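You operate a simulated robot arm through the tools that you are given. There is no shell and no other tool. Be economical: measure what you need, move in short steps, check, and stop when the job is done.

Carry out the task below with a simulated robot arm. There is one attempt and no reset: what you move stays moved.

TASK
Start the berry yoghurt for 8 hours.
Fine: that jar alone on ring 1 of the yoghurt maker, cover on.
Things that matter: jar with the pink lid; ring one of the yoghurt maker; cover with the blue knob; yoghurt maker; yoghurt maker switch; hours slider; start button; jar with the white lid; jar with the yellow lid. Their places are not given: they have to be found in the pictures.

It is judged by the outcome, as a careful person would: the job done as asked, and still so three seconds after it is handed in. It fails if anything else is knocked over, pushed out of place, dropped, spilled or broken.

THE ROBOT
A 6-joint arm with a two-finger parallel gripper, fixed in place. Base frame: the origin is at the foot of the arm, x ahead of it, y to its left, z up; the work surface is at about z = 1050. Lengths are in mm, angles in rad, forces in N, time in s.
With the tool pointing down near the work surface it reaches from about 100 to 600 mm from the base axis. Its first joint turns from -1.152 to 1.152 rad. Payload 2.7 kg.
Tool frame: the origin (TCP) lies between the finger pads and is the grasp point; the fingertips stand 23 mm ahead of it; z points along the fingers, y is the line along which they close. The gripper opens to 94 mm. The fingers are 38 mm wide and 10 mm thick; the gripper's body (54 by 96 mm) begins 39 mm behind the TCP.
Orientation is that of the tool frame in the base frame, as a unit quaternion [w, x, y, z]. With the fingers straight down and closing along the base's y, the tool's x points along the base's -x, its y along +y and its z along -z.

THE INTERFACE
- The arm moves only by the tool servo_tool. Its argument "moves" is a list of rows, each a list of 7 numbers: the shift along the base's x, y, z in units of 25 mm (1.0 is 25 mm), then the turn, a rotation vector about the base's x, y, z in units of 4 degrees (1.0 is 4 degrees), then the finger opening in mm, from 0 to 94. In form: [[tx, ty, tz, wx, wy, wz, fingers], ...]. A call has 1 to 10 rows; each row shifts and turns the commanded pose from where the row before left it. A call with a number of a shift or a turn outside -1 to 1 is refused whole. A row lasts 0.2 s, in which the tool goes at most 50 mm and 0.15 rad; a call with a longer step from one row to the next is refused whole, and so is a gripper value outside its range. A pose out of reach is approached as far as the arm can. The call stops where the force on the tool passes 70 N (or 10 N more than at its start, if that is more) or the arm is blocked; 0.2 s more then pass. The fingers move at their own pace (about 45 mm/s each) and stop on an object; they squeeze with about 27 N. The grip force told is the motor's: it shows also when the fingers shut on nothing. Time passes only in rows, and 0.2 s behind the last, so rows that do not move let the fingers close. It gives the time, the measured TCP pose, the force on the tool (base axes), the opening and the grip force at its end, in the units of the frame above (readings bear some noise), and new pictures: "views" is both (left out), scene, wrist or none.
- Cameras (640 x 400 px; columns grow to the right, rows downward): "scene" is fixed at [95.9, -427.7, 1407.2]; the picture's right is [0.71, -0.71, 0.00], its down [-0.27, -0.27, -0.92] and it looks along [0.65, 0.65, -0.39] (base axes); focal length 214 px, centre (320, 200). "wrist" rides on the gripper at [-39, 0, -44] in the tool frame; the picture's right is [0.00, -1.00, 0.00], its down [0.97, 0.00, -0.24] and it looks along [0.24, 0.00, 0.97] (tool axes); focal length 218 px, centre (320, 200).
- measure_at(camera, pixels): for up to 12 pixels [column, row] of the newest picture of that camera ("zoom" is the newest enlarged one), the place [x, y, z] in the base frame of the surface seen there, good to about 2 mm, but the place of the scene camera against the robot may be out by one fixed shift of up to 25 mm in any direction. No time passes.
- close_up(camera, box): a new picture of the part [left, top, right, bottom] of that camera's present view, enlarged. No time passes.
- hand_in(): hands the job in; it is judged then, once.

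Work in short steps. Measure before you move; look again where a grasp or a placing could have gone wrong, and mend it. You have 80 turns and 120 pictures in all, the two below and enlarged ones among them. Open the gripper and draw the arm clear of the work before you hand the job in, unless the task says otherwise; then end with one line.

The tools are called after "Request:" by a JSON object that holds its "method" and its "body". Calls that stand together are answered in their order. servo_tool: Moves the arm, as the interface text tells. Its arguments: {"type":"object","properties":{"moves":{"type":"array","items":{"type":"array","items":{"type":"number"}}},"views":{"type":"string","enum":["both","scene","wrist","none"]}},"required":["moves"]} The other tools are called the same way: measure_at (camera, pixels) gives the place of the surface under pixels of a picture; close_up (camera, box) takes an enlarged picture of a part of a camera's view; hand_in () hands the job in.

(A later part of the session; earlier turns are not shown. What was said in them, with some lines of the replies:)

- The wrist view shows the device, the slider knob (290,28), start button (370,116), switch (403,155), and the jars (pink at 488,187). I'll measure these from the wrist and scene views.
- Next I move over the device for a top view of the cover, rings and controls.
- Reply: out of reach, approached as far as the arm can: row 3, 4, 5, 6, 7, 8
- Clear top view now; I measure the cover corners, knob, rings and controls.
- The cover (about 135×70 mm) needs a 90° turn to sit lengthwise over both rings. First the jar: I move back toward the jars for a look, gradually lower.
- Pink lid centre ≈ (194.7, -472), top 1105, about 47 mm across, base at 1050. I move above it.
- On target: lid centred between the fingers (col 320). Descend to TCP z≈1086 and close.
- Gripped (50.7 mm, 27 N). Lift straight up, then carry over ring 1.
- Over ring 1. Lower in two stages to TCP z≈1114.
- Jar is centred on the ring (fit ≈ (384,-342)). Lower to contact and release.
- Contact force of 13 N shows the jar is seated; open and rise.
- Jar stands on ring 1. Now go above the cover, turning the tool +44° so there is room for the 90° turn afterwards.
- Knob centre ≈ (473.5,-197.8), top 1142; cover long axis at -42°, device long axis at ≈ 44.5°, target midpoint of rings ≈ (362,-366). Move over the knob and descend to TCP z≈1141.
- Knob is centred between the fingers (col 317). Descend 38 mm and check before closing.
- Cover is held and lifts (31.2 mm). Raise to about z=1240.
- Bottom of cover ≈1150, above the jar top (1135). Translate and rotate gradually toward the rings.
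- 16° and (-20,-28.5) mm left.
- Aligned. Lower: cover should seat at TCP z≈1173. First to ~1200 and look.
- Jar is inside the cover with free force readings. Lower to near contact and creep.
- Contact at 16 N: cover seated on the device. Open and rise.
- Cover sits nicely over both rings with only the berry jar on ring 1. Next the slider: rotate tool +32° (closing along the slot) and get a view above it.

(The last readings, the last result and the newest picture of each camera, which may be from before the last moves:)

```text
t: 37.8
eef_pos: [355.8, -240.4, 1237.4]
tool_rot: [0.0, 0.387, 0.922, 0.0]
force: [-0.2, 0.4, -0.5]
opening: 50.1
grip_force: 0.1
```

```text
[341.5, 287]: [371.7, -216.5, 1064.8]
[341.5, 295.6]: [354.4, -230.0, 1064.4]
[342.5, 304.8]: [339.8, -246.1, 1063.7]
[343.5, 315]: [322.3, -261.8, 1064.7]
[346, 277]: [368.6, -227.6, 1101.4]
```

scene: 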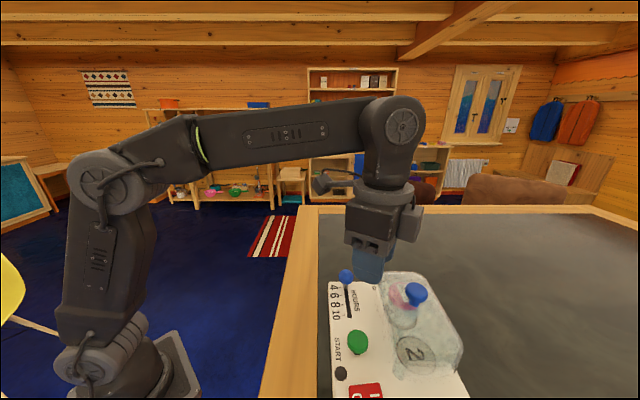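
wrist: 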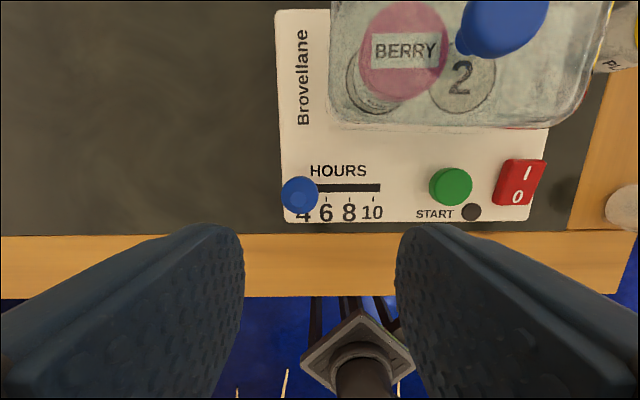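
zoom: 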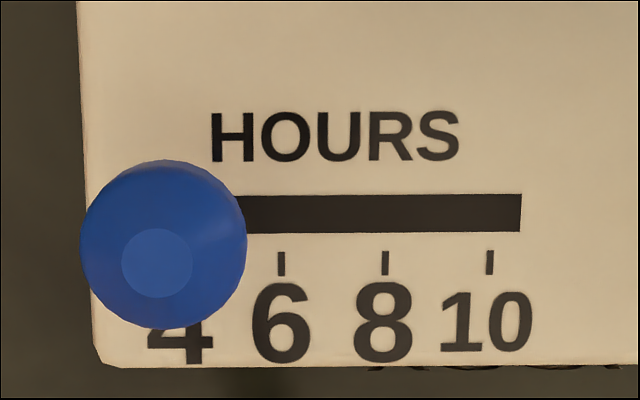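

Ticks are 22.3 mm apart; knob is at 4, centre ≈ (368,-230). Move over the knob and descend to TCP z≈1116.

Request:
{"method": "servo_tool", "body": {"moves": [[0.49, 0.41, 0, 0, 0, 0, 60], [0, 0, -0.9, 0, 0, 0, 60], [0, 0, -0.9, 0, 0, 0, 60], [0, 0, -0.9, 0, 0, 0, 60], [0, 0, -0.6, 0, 0, 0, 60], [0, 0, 0, 0, 0, 0, 60]], "views": "both"}}

```text
t: 39.2
eef_pos: [366.7, -231.1, 1152.4]
tool_rot: [-0.001, 0.387, 0.922, -0.001]
force: [1.2, 0.3, -0.7]
opening: 60.1
grip_force: 0.1
```

scene: 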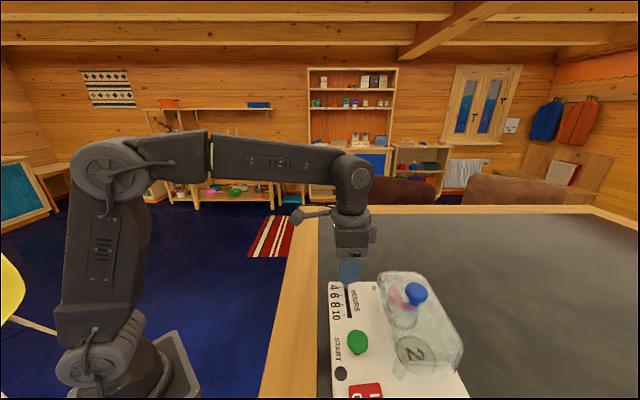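
wrist: 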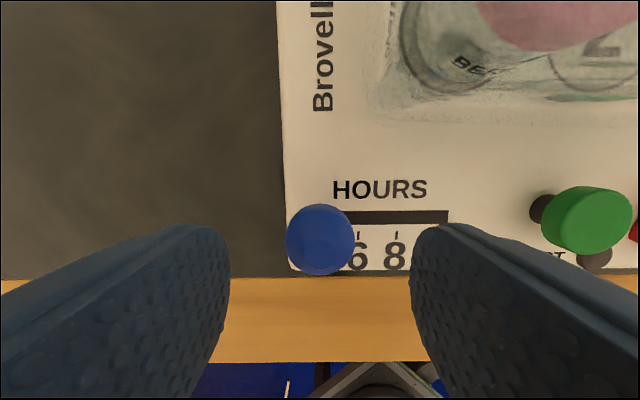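

Centred. Descend to 1116 and close.

Request:
{"method": "servo_tool", "body": {"moves": [[0, 0, -0.5, 0, 0, 0, 60], [0, 0, -0.5, 0, 0, 0, 60], [0, 0, -0.45, 0, 0, 0, 60], [0, 0, 0, 0, 0, 0, 15], [0, 0, 0, 0, 0, 0, 15], [0, 0, 0, 0, 0, 0, 15], [0, 0, 0, 0, 0, 0, 15]], "views": "both"}}

```text
t: 40.8
eef_pos: [367.8, -228.8, 1117.3]
tool_rot: [0.0, 0.389, 0.921, 0.001]
force: [-2.1, -2.4, -0.3]
opening: 29.1
grip_force: 26.6
```

scene: 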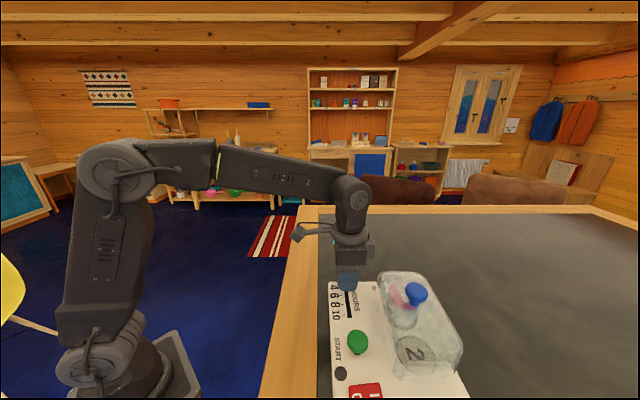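
wrist: 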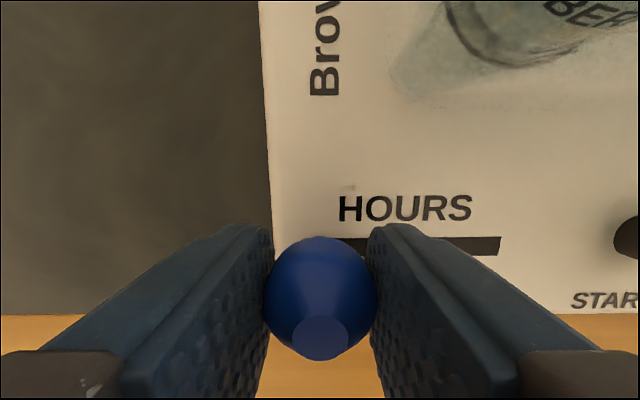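

Request:
{"method": "servo_tool", "body": {"moves": [[-0.255, -0.25, 0, 0, 0, 0, 15], [-0.255, -0.25, 0, 0, 0, 0, 15], [-0.255, -0.25, 0, 0, 0, 0, 15], [-0.255, -0.25, 0, 0, 0, 0, 15], [-0.255, -0.25, 0, 0, 0, 0, 15], [0, 0, 0, 0, 0, 0, 15]], "views": "both"}}

Request:
{"method": "close_up", "body": {"camera": "scene", "box": [322, 260, 372, 330]}}

```text
t: 42.2
eef_pos: [335.5, -260.3, 1117.0]
tool_rot: [0.0, 0.388, 0.922, -0.001]
force: [2.3, -4.0, -0.1]
opening: 29.1
grip_force: 26.6
```

scene: 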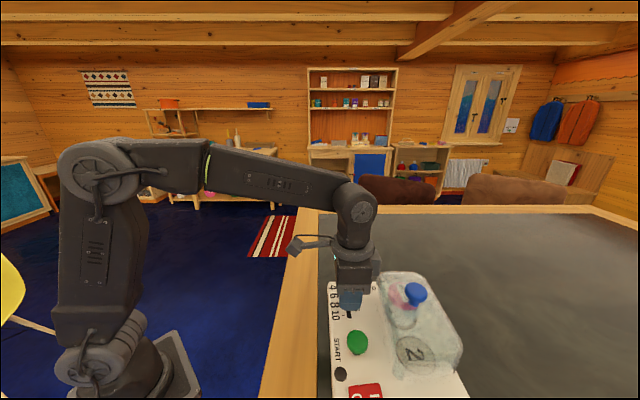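
wrist: 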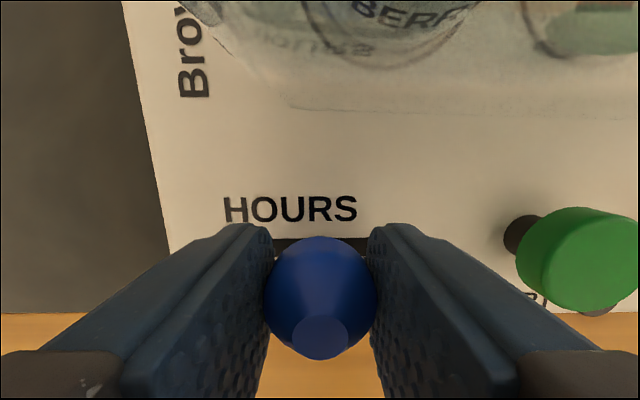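

```text
5.71 times, centred on (347, 295) of scene
```

zoom: 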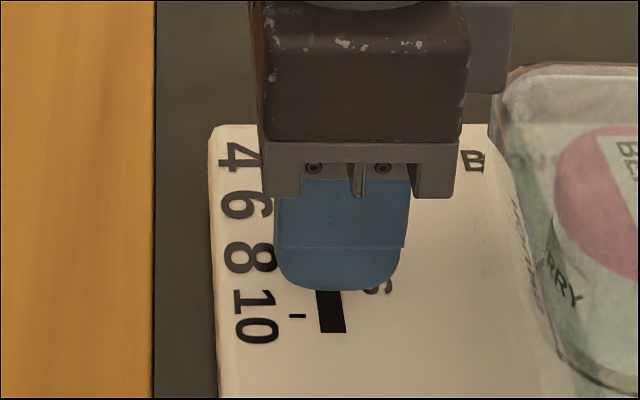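

Release, rise and check the slider position.

Request:
{"method": "servo_tool", "body": {"moves": [[0, 0, 0, 0, 0, 0, 60], [0, 0, 0, 0, 0, 0, 60], [0, 0, 0, 0, 0, 0, 60], [0, 0, 0.7, 0, 0, 0, 60], [0, 0, 1, 0, 0, 0, 60], [0, 0, 1, 0, 0, 0, 60], [0, 0, 1, 0, 0, 0, 60], [0, 0, 1, 0, 0, 0, 60], [0, 0, 0, 0, 0, 0, 60]], "views": "wrist"}}

Request:
{"method": "close_up", "body": {"camera": "scene", "box": [322, 260, 372, 330]}}

Request:
{"method": "close_up", "body": {"camera": "wrist", "box": [240, 140, 420, 240]}}

```text
t: 44.2
eef_pos: [335.6, -261.1, 1235.7]
tool_rot: [0.0, 0.387, 0.922, 0.001]
force: [-0.6, -0.3, 0.0]
opening: 60.1
grip_force: 0.1
```

wrist: 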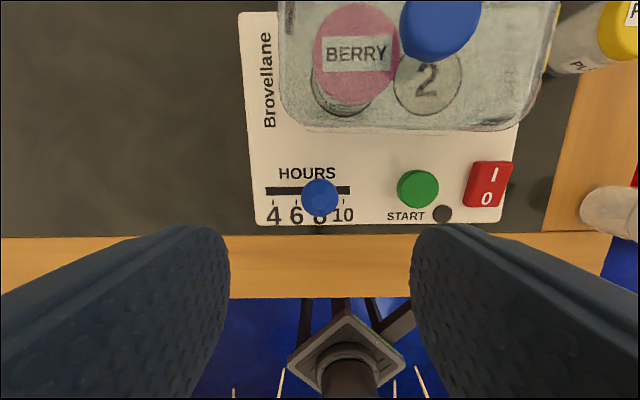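

```text
5.71 times, centred on (347, 295) of scene
```

zoom: 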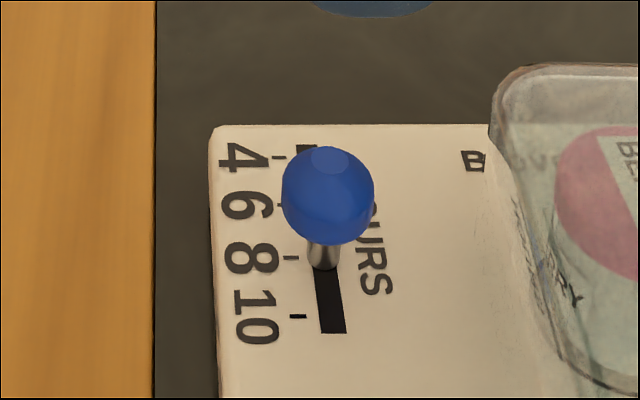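

```text
3.56 times, centred on (330, 190) of wrist
```

zoom: 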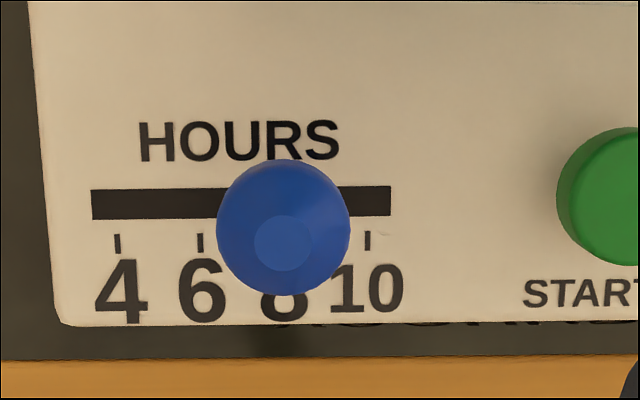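

Slider sits exactly at 8 (knob col 283 between 6 at 200 and 10 at 367). Next the switch: "I" end is raised (off). Close fingers and move over it for a closer look.

Request:
{"method": "servo_tool", "body": {"moves": [[-0.7, -0.6, 0, 0, 0, 0, 40], [-0.7, -0.6, 0, 0, 0, 0, 20], [-0.7, -0.6, 0, 0, 0, 0, 0], [-0.7, -0.6, -0.2, 0, 0, 0, 0], [-0.7, -0.6, -0.4, 0, 0, 0, 0], [-0.7, -0.5, -0.4, 0, 0, 0, 0], [0, 0, 0, 0, 0, 0, 0]], "views": "wrist"}}

Request:
{"method": "close_up", "body": {"camera": "wrist", "box": [240, 100, 480, 250]}}

```text
t: 45.8
eef_pos: [229.6, -348.5, 1208.9]
tool_rot: [0.0, 0.388, 0.922, 0.0]
force: [0.2, -0.9, -1.2]
opening: 0.1
grip_force: 27.4
```

wrist: 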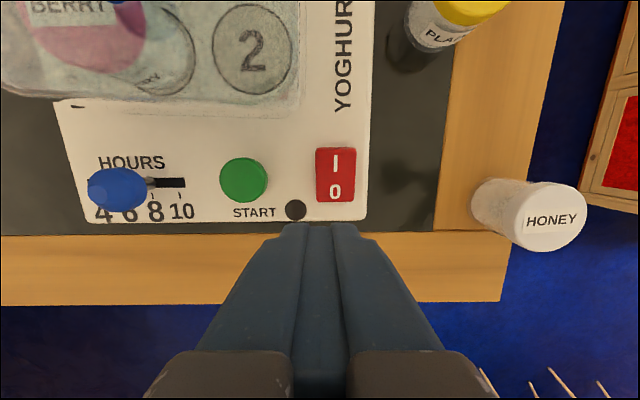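

```text
2.67 times, centred on (360, 175) of wrist
```

zoom: 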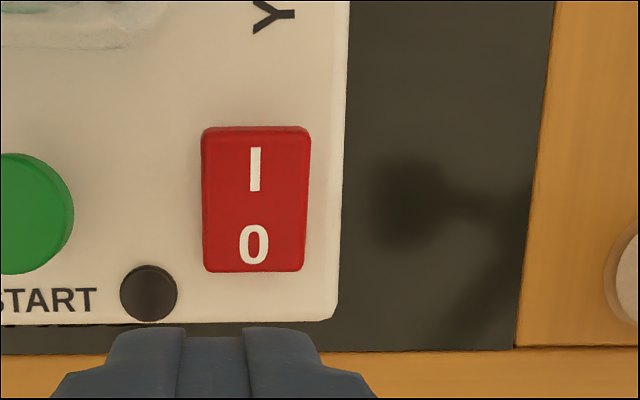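

Request:
{"method": "measure_at", "body": {"camera": "wrist", "pixels": [[336, 150], [345, 153], [336, 158], [327, 165], [336, 175], [326, 182], [326, 190], [335, 200], [319, 175], [353, 175], [243, 180], [335, 215]]}}

```text
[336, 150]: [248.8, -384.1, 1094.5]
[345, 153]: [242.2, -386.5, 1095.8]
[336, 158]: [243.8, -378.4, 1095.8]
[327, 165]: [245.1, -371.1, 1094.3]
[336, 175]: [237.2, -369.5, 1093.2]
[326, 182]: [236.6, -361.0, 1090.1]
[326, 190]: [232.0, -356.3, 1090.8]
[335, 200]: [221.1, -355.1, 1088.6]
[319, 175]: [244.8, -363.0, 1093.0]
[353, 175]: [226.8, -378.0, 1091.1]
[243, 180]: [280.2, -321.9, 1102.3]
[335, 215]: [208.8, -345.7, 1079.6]
```

Rocker: I end at (249,-384,1095), 0 end at (221,-355,1089). I tilt the tool 12° to lean the gripper body away from the cover, position over the I end and descend to just above.

Request:
{"method": "servo_tool", "body": {"moves": [[0.21, -0.37, 0, -0.53, -0.53, 0, 0], [0.21, -0.37, 0, -0.53, -0.53, 0, 0], [0.21, -0.37, -0.5, -0.53, -0.53, 0, 0], [0.22, -0.36, -0.8, -0.53, -0.53, 0, 0], [0, 0, -0.8, 0, 0, 0, 0], [0, 0, -0.8, 0, 0, 0, 0], [0, 0, -0.35, 0, 0, 0, 0], [0, 0, 0, 0, 0, 0, 0]], "views": "both"}}

Request:
{"method": "close_up", "body": {"camera": "scene", "box": [300, 260, 500, 400]}}

```text
t: 47.6
eef_pos: [251.7, -384.0, 1128.4]
tool_rot: [0.096, 0.385, 0.917, -0.04]
force: [0.1, 0.1, -0.4]
opening: 0.0
grip_force: 26.8
```

scene: 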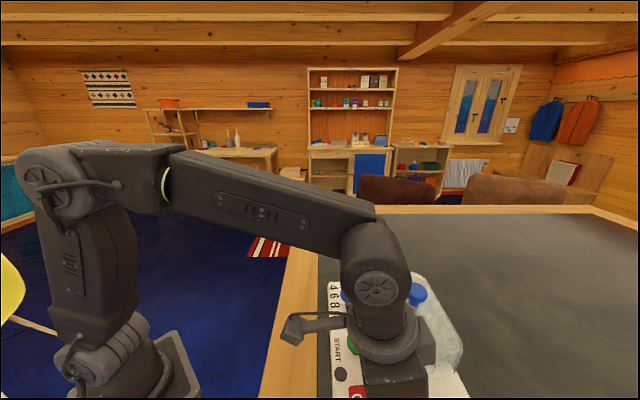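
wrist: 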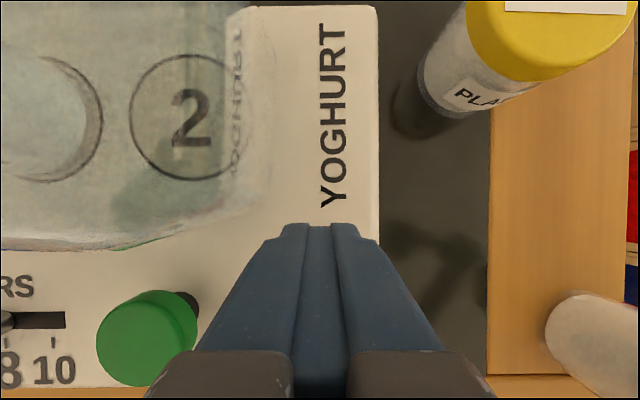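

```text
2.86 times, centred on (400, 330) of scene
```

zoom: 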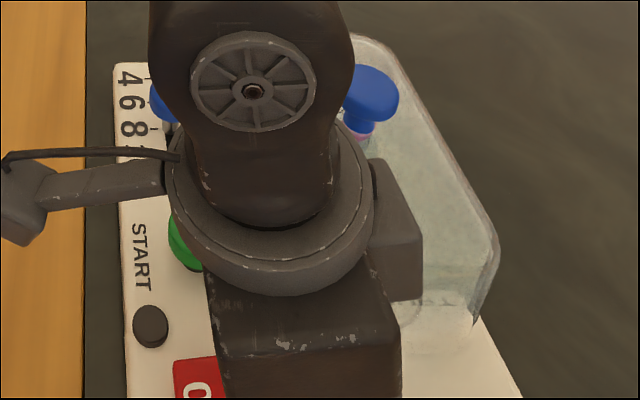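

Clear of the cover and button. Press down in small steps.

Request:
{"method": "servo_tool", "body": {"moves": [[0, 0, -0.2, 0, 0, 0, 0], [0, 0, -0.16, 0, 0, 0, 0], [0, 0, -0.12, 0, 0, 0, 0], [0, 0, -0.1, 0, 0, 0, 0]], "views": "none"}}

```text
t: 48.6
eef_pos: [252.8, -386.0, 1117.3]
tool_rot: [0.101, 0.385, 0.916, -0.043]
force: [3.9, -0.1, 27.5]
opening: 0.0
grip_force: 27.2
```

Request:
{"method": "servo_tool", "body": {"moves": [[0, 0, 0.6, 0, 0, 0, 0], [0, 0, 0.9, 0, 0, 0, 0], [-0.3, 0.3, 1, 0.53, 0.53, 0, 0], [-0.3, 0.4, 1, 0.53, 0.53, 0, 0], [-0.3, 0.4, 0, 0.53, 0.53, 0, 0], [0, 0.3, 0, 0.53, 0.53, 0, 0], [0, 0, 0, 0, 0, 0, 0]], "views": "wrist"}}

Request:
{"method": "close_up", "body": {"camera": "wrist", "box": [240, 100, 480, 250]}}

```text
t: 50.2
eef_pos: [229.4, -350.1, 1200.5]
tool_rot: [0.0, 0.388, 0.922, 0.0]
force: [0.2, 0.2, -0.7]
opening: 0.3
grip_force: 27.1
```

wrist: 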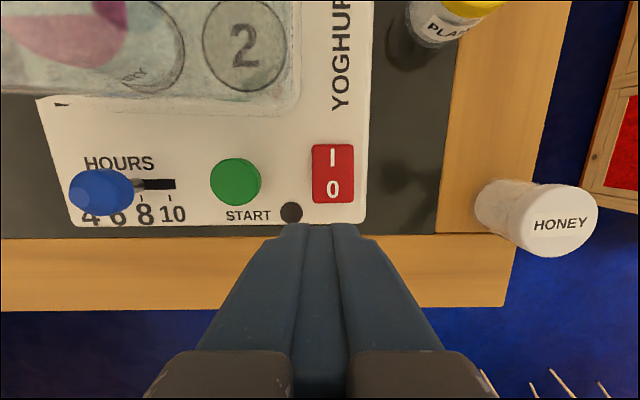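

```text
2.67 times, centred on (360, 175) of wrist
```

zoom: 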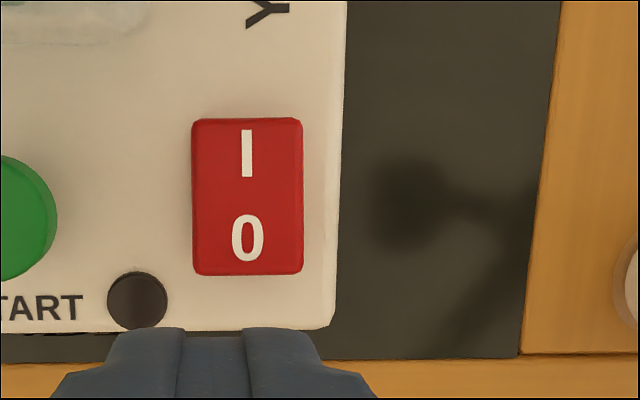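

Request:
{"method": "measure_at", "body": {"camera": "wrist", "pixels": [[326, 148], [340, 149], [333, 172], [325, 198], [343, 198], [235, 182], [236, 165], [236, 200], [215, 182], [255, 182]]}}

```text
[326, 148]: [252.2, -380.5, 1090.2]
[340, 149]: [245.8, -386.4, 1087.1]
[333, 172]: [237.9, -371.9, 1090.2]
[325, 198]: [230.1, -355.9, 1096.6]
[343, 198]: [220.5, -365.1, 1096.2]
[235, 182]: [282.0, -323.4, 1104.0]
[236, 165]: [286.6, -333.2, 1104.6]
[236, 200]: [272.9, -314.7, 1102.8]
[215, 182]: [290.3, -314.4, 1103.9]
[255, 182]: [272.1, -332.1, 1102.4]
```

Switch is now on (I end 1088, 0 end 1096). Now the start button, centre ≈ (281,-323,1104): move over it and descend to just above.

Request:
{"method": "servo_tool", "body": {"moves": [[0.7, 0.36, 0, 0, 0, 0, 0], [0.7, 0.36, 0, 0, 0, 0, 0], [0.66, 0.36, -0.3, 0, 0, 0, 0], [0, 0, -0.8, 0, 0, 0, 0], [0, 0, -0.8, 0, 0, 0, 0], [0, 0, -0.75, 0, 0, 0, 0], [0, 0, 0, 0, 0, 0, 0]], "views": "both"}}

```text
t: 51.8
eef_pos: [281.7, -323.4, 1133.6]
tool_rot: [0.0, 0.387, 0.922, 0.0]
force: [-0.1, 0.4, -0.4]
opening: 0.0
grip_force: 27.3
```

scene: 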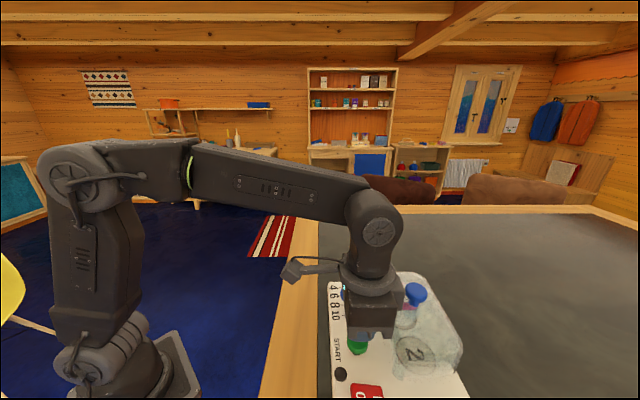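
wrist: 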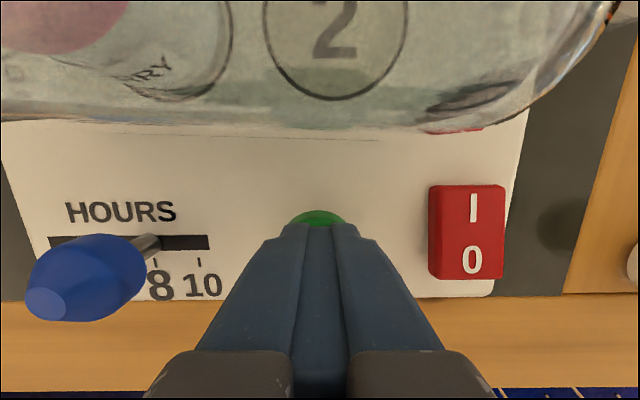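

Tip is over the button. Press gently.

Request:
{"method": "servo_tool", "body": {"moves": [[0, 0, -0.2, 0, 0, 0, 0], [0, 0, -0.12, 0, 0, 0, 0], [0, 0, -0.12, 0, 0, 0, 0], [0, 0, -0.1, 0, 0, 0, 0]], "views": "both"}}

Request:
{"method": "close_up", "body": {"camera": "scene", "box": [310, 300, 430, 400]}}

```text
t: 52.8
eef_pos: [281.0, -322.4, 1123.3]
tool_rot: [0.0, 0.388, 0.922, 0.0]
force: [0.4, -1.2, 1.7]
opening: 0.1
grip_force: 27.0
```

scene: 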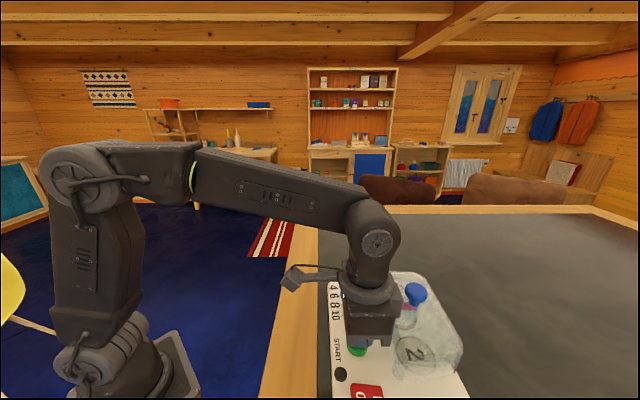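
wrist: 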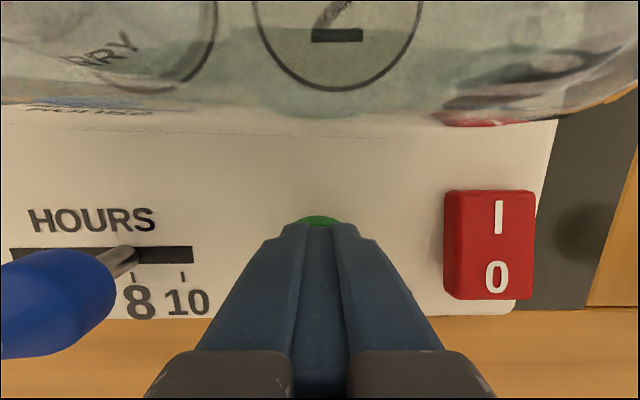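

```text
4.00 times, centred on (370, 350) of scene
```

zoom: 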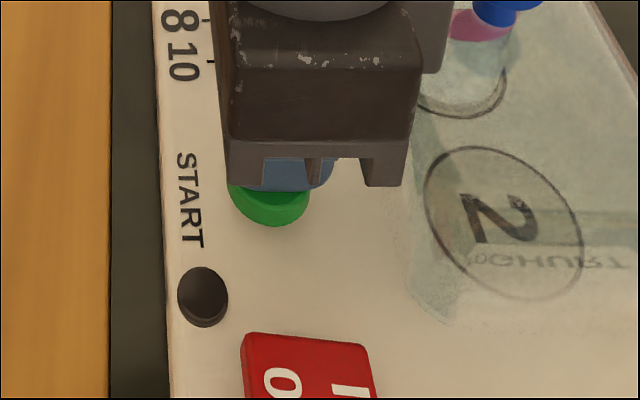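

Light contact only; lamp still dark. Continue pressing a bit.

Request:
{"method": "servo_tool", "body": {"moves": [[0, 0, -0.08, 0, 0, 0, 0], [0, 0, -0.08, 0, 0, 0, 0], [0, 0, 0, 0, 0, 0, 0]], "views": "none"}}

Request:
{"method": "close_up", "body": {"camera": "scene", "box": [310, 300, 430, 400]}}

```text
t: 53.6
eef_pos: [280.3, -321.8, 1117.8]
tool_rot: [0.0, 0.388, 0.922, 0.0]
force: [1.0, -1.6, 3.1]
opening: 0.0
grip_force: 26.5
```

```text
4.00 times, centred on (370, 350) of scene
```

zoom: 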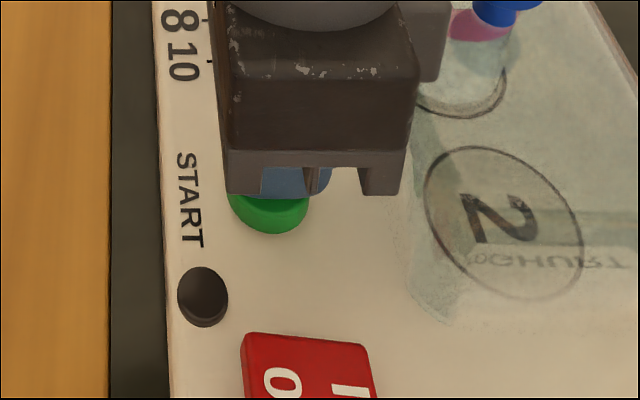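

Button is springy and still travelling; press further.

Request:
{"method": "servo_tool", "body": {"moves": [[0, 0, -0.08, 0, 0, 0, 0], [0, 0, -0.08, 0, 0, 0, 0], [0, 0, -0.08, 0, 0, 0, 0], [0, 0, 0, 0, 0, 0, 0]], "views": "none"}}

Request:
{"method": "close_up", "body": {"camera": "scene", "box": [310, 300, 430, 400]}}

```text
t: 54.6
eef_pos: [280.4, -323.2, 1113.0]
tool_rot: [0.001, 0.387, 0.922, -0.001]
force: [-3.2, 1.2, 15.6]
opening: 0.0
grip_force: 26.8
```

```text
4.00 times, centred on (370, 350) of scene
```

zoom: 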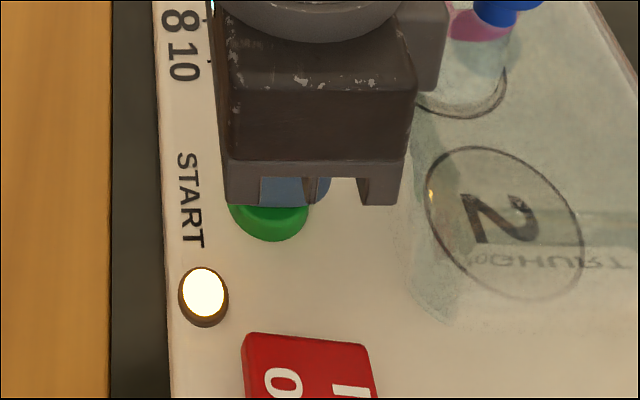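

The lamp lit: it has started. Rise straight up and retreat toward the base.

Request:
{"method": "servo_tool", "body": {"moves": [[0, 0, 0.5, 0, 0, 0, 0], [0, 0, 1, 0, 0, 0, 0], [0, 0, 1, 0, 0, 0, 0], [0, 0, 1, 0, 0, 0, 0], [0, 0, 1, 0, 0, 0, 20], [-0.5, 0.7, 0.5, 0, 0, 0, 40], [-0.5, 1, 0, 0, 0, 0, 60], [-0.3, 1, 0, 0, 0, 0, 80], [0, 1, 0, 0, 0, 0, 80], [0, 0, 0, 0, 0, 0, 80]], "views": "both"}}

Request:
{"method": "close_up", "body": {"camera": "scene", "box": [310, 240, 480, 400]}}

```text
t: 56.8
eef_pos: [247.6, -230.1, 1236.6]
tool_rot: [0.0, 0.388, 0.922, -0.001]
force: [0.5, 0.0, 0.2]
opening: 79.7
grip_force: 0.0
```

scene: 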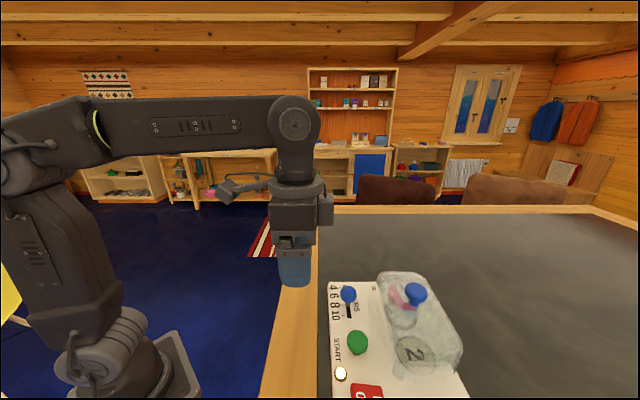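
wrist: 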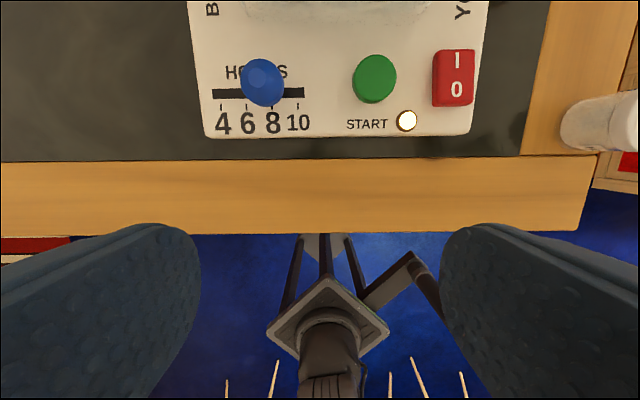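

```text
2.50 times, centred on (395, 320) of scene
```

zoom: 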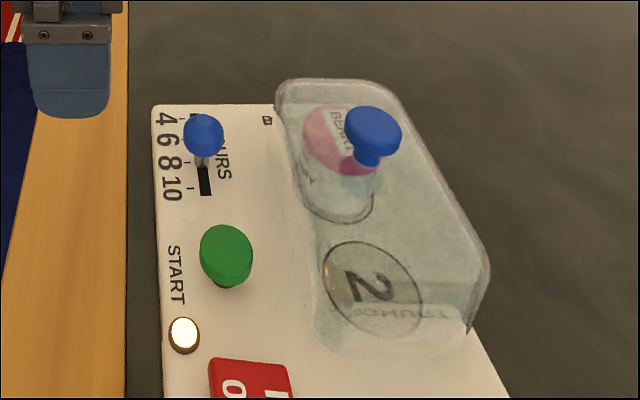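

The lamp is lit, the slider is at 8, the switch is on, the jar is on ring 1 under the cover, and the arm is clear with the gripper open.

Request:
{"method": "hand_in", "body": {}}

```text
The job is handed in.
```

The berry yoghurt is running for 8 hours: its jar is alone on ring 1, the cover is on, the switch is on, the slider is at 8, and the lamp lit when I pressed start.
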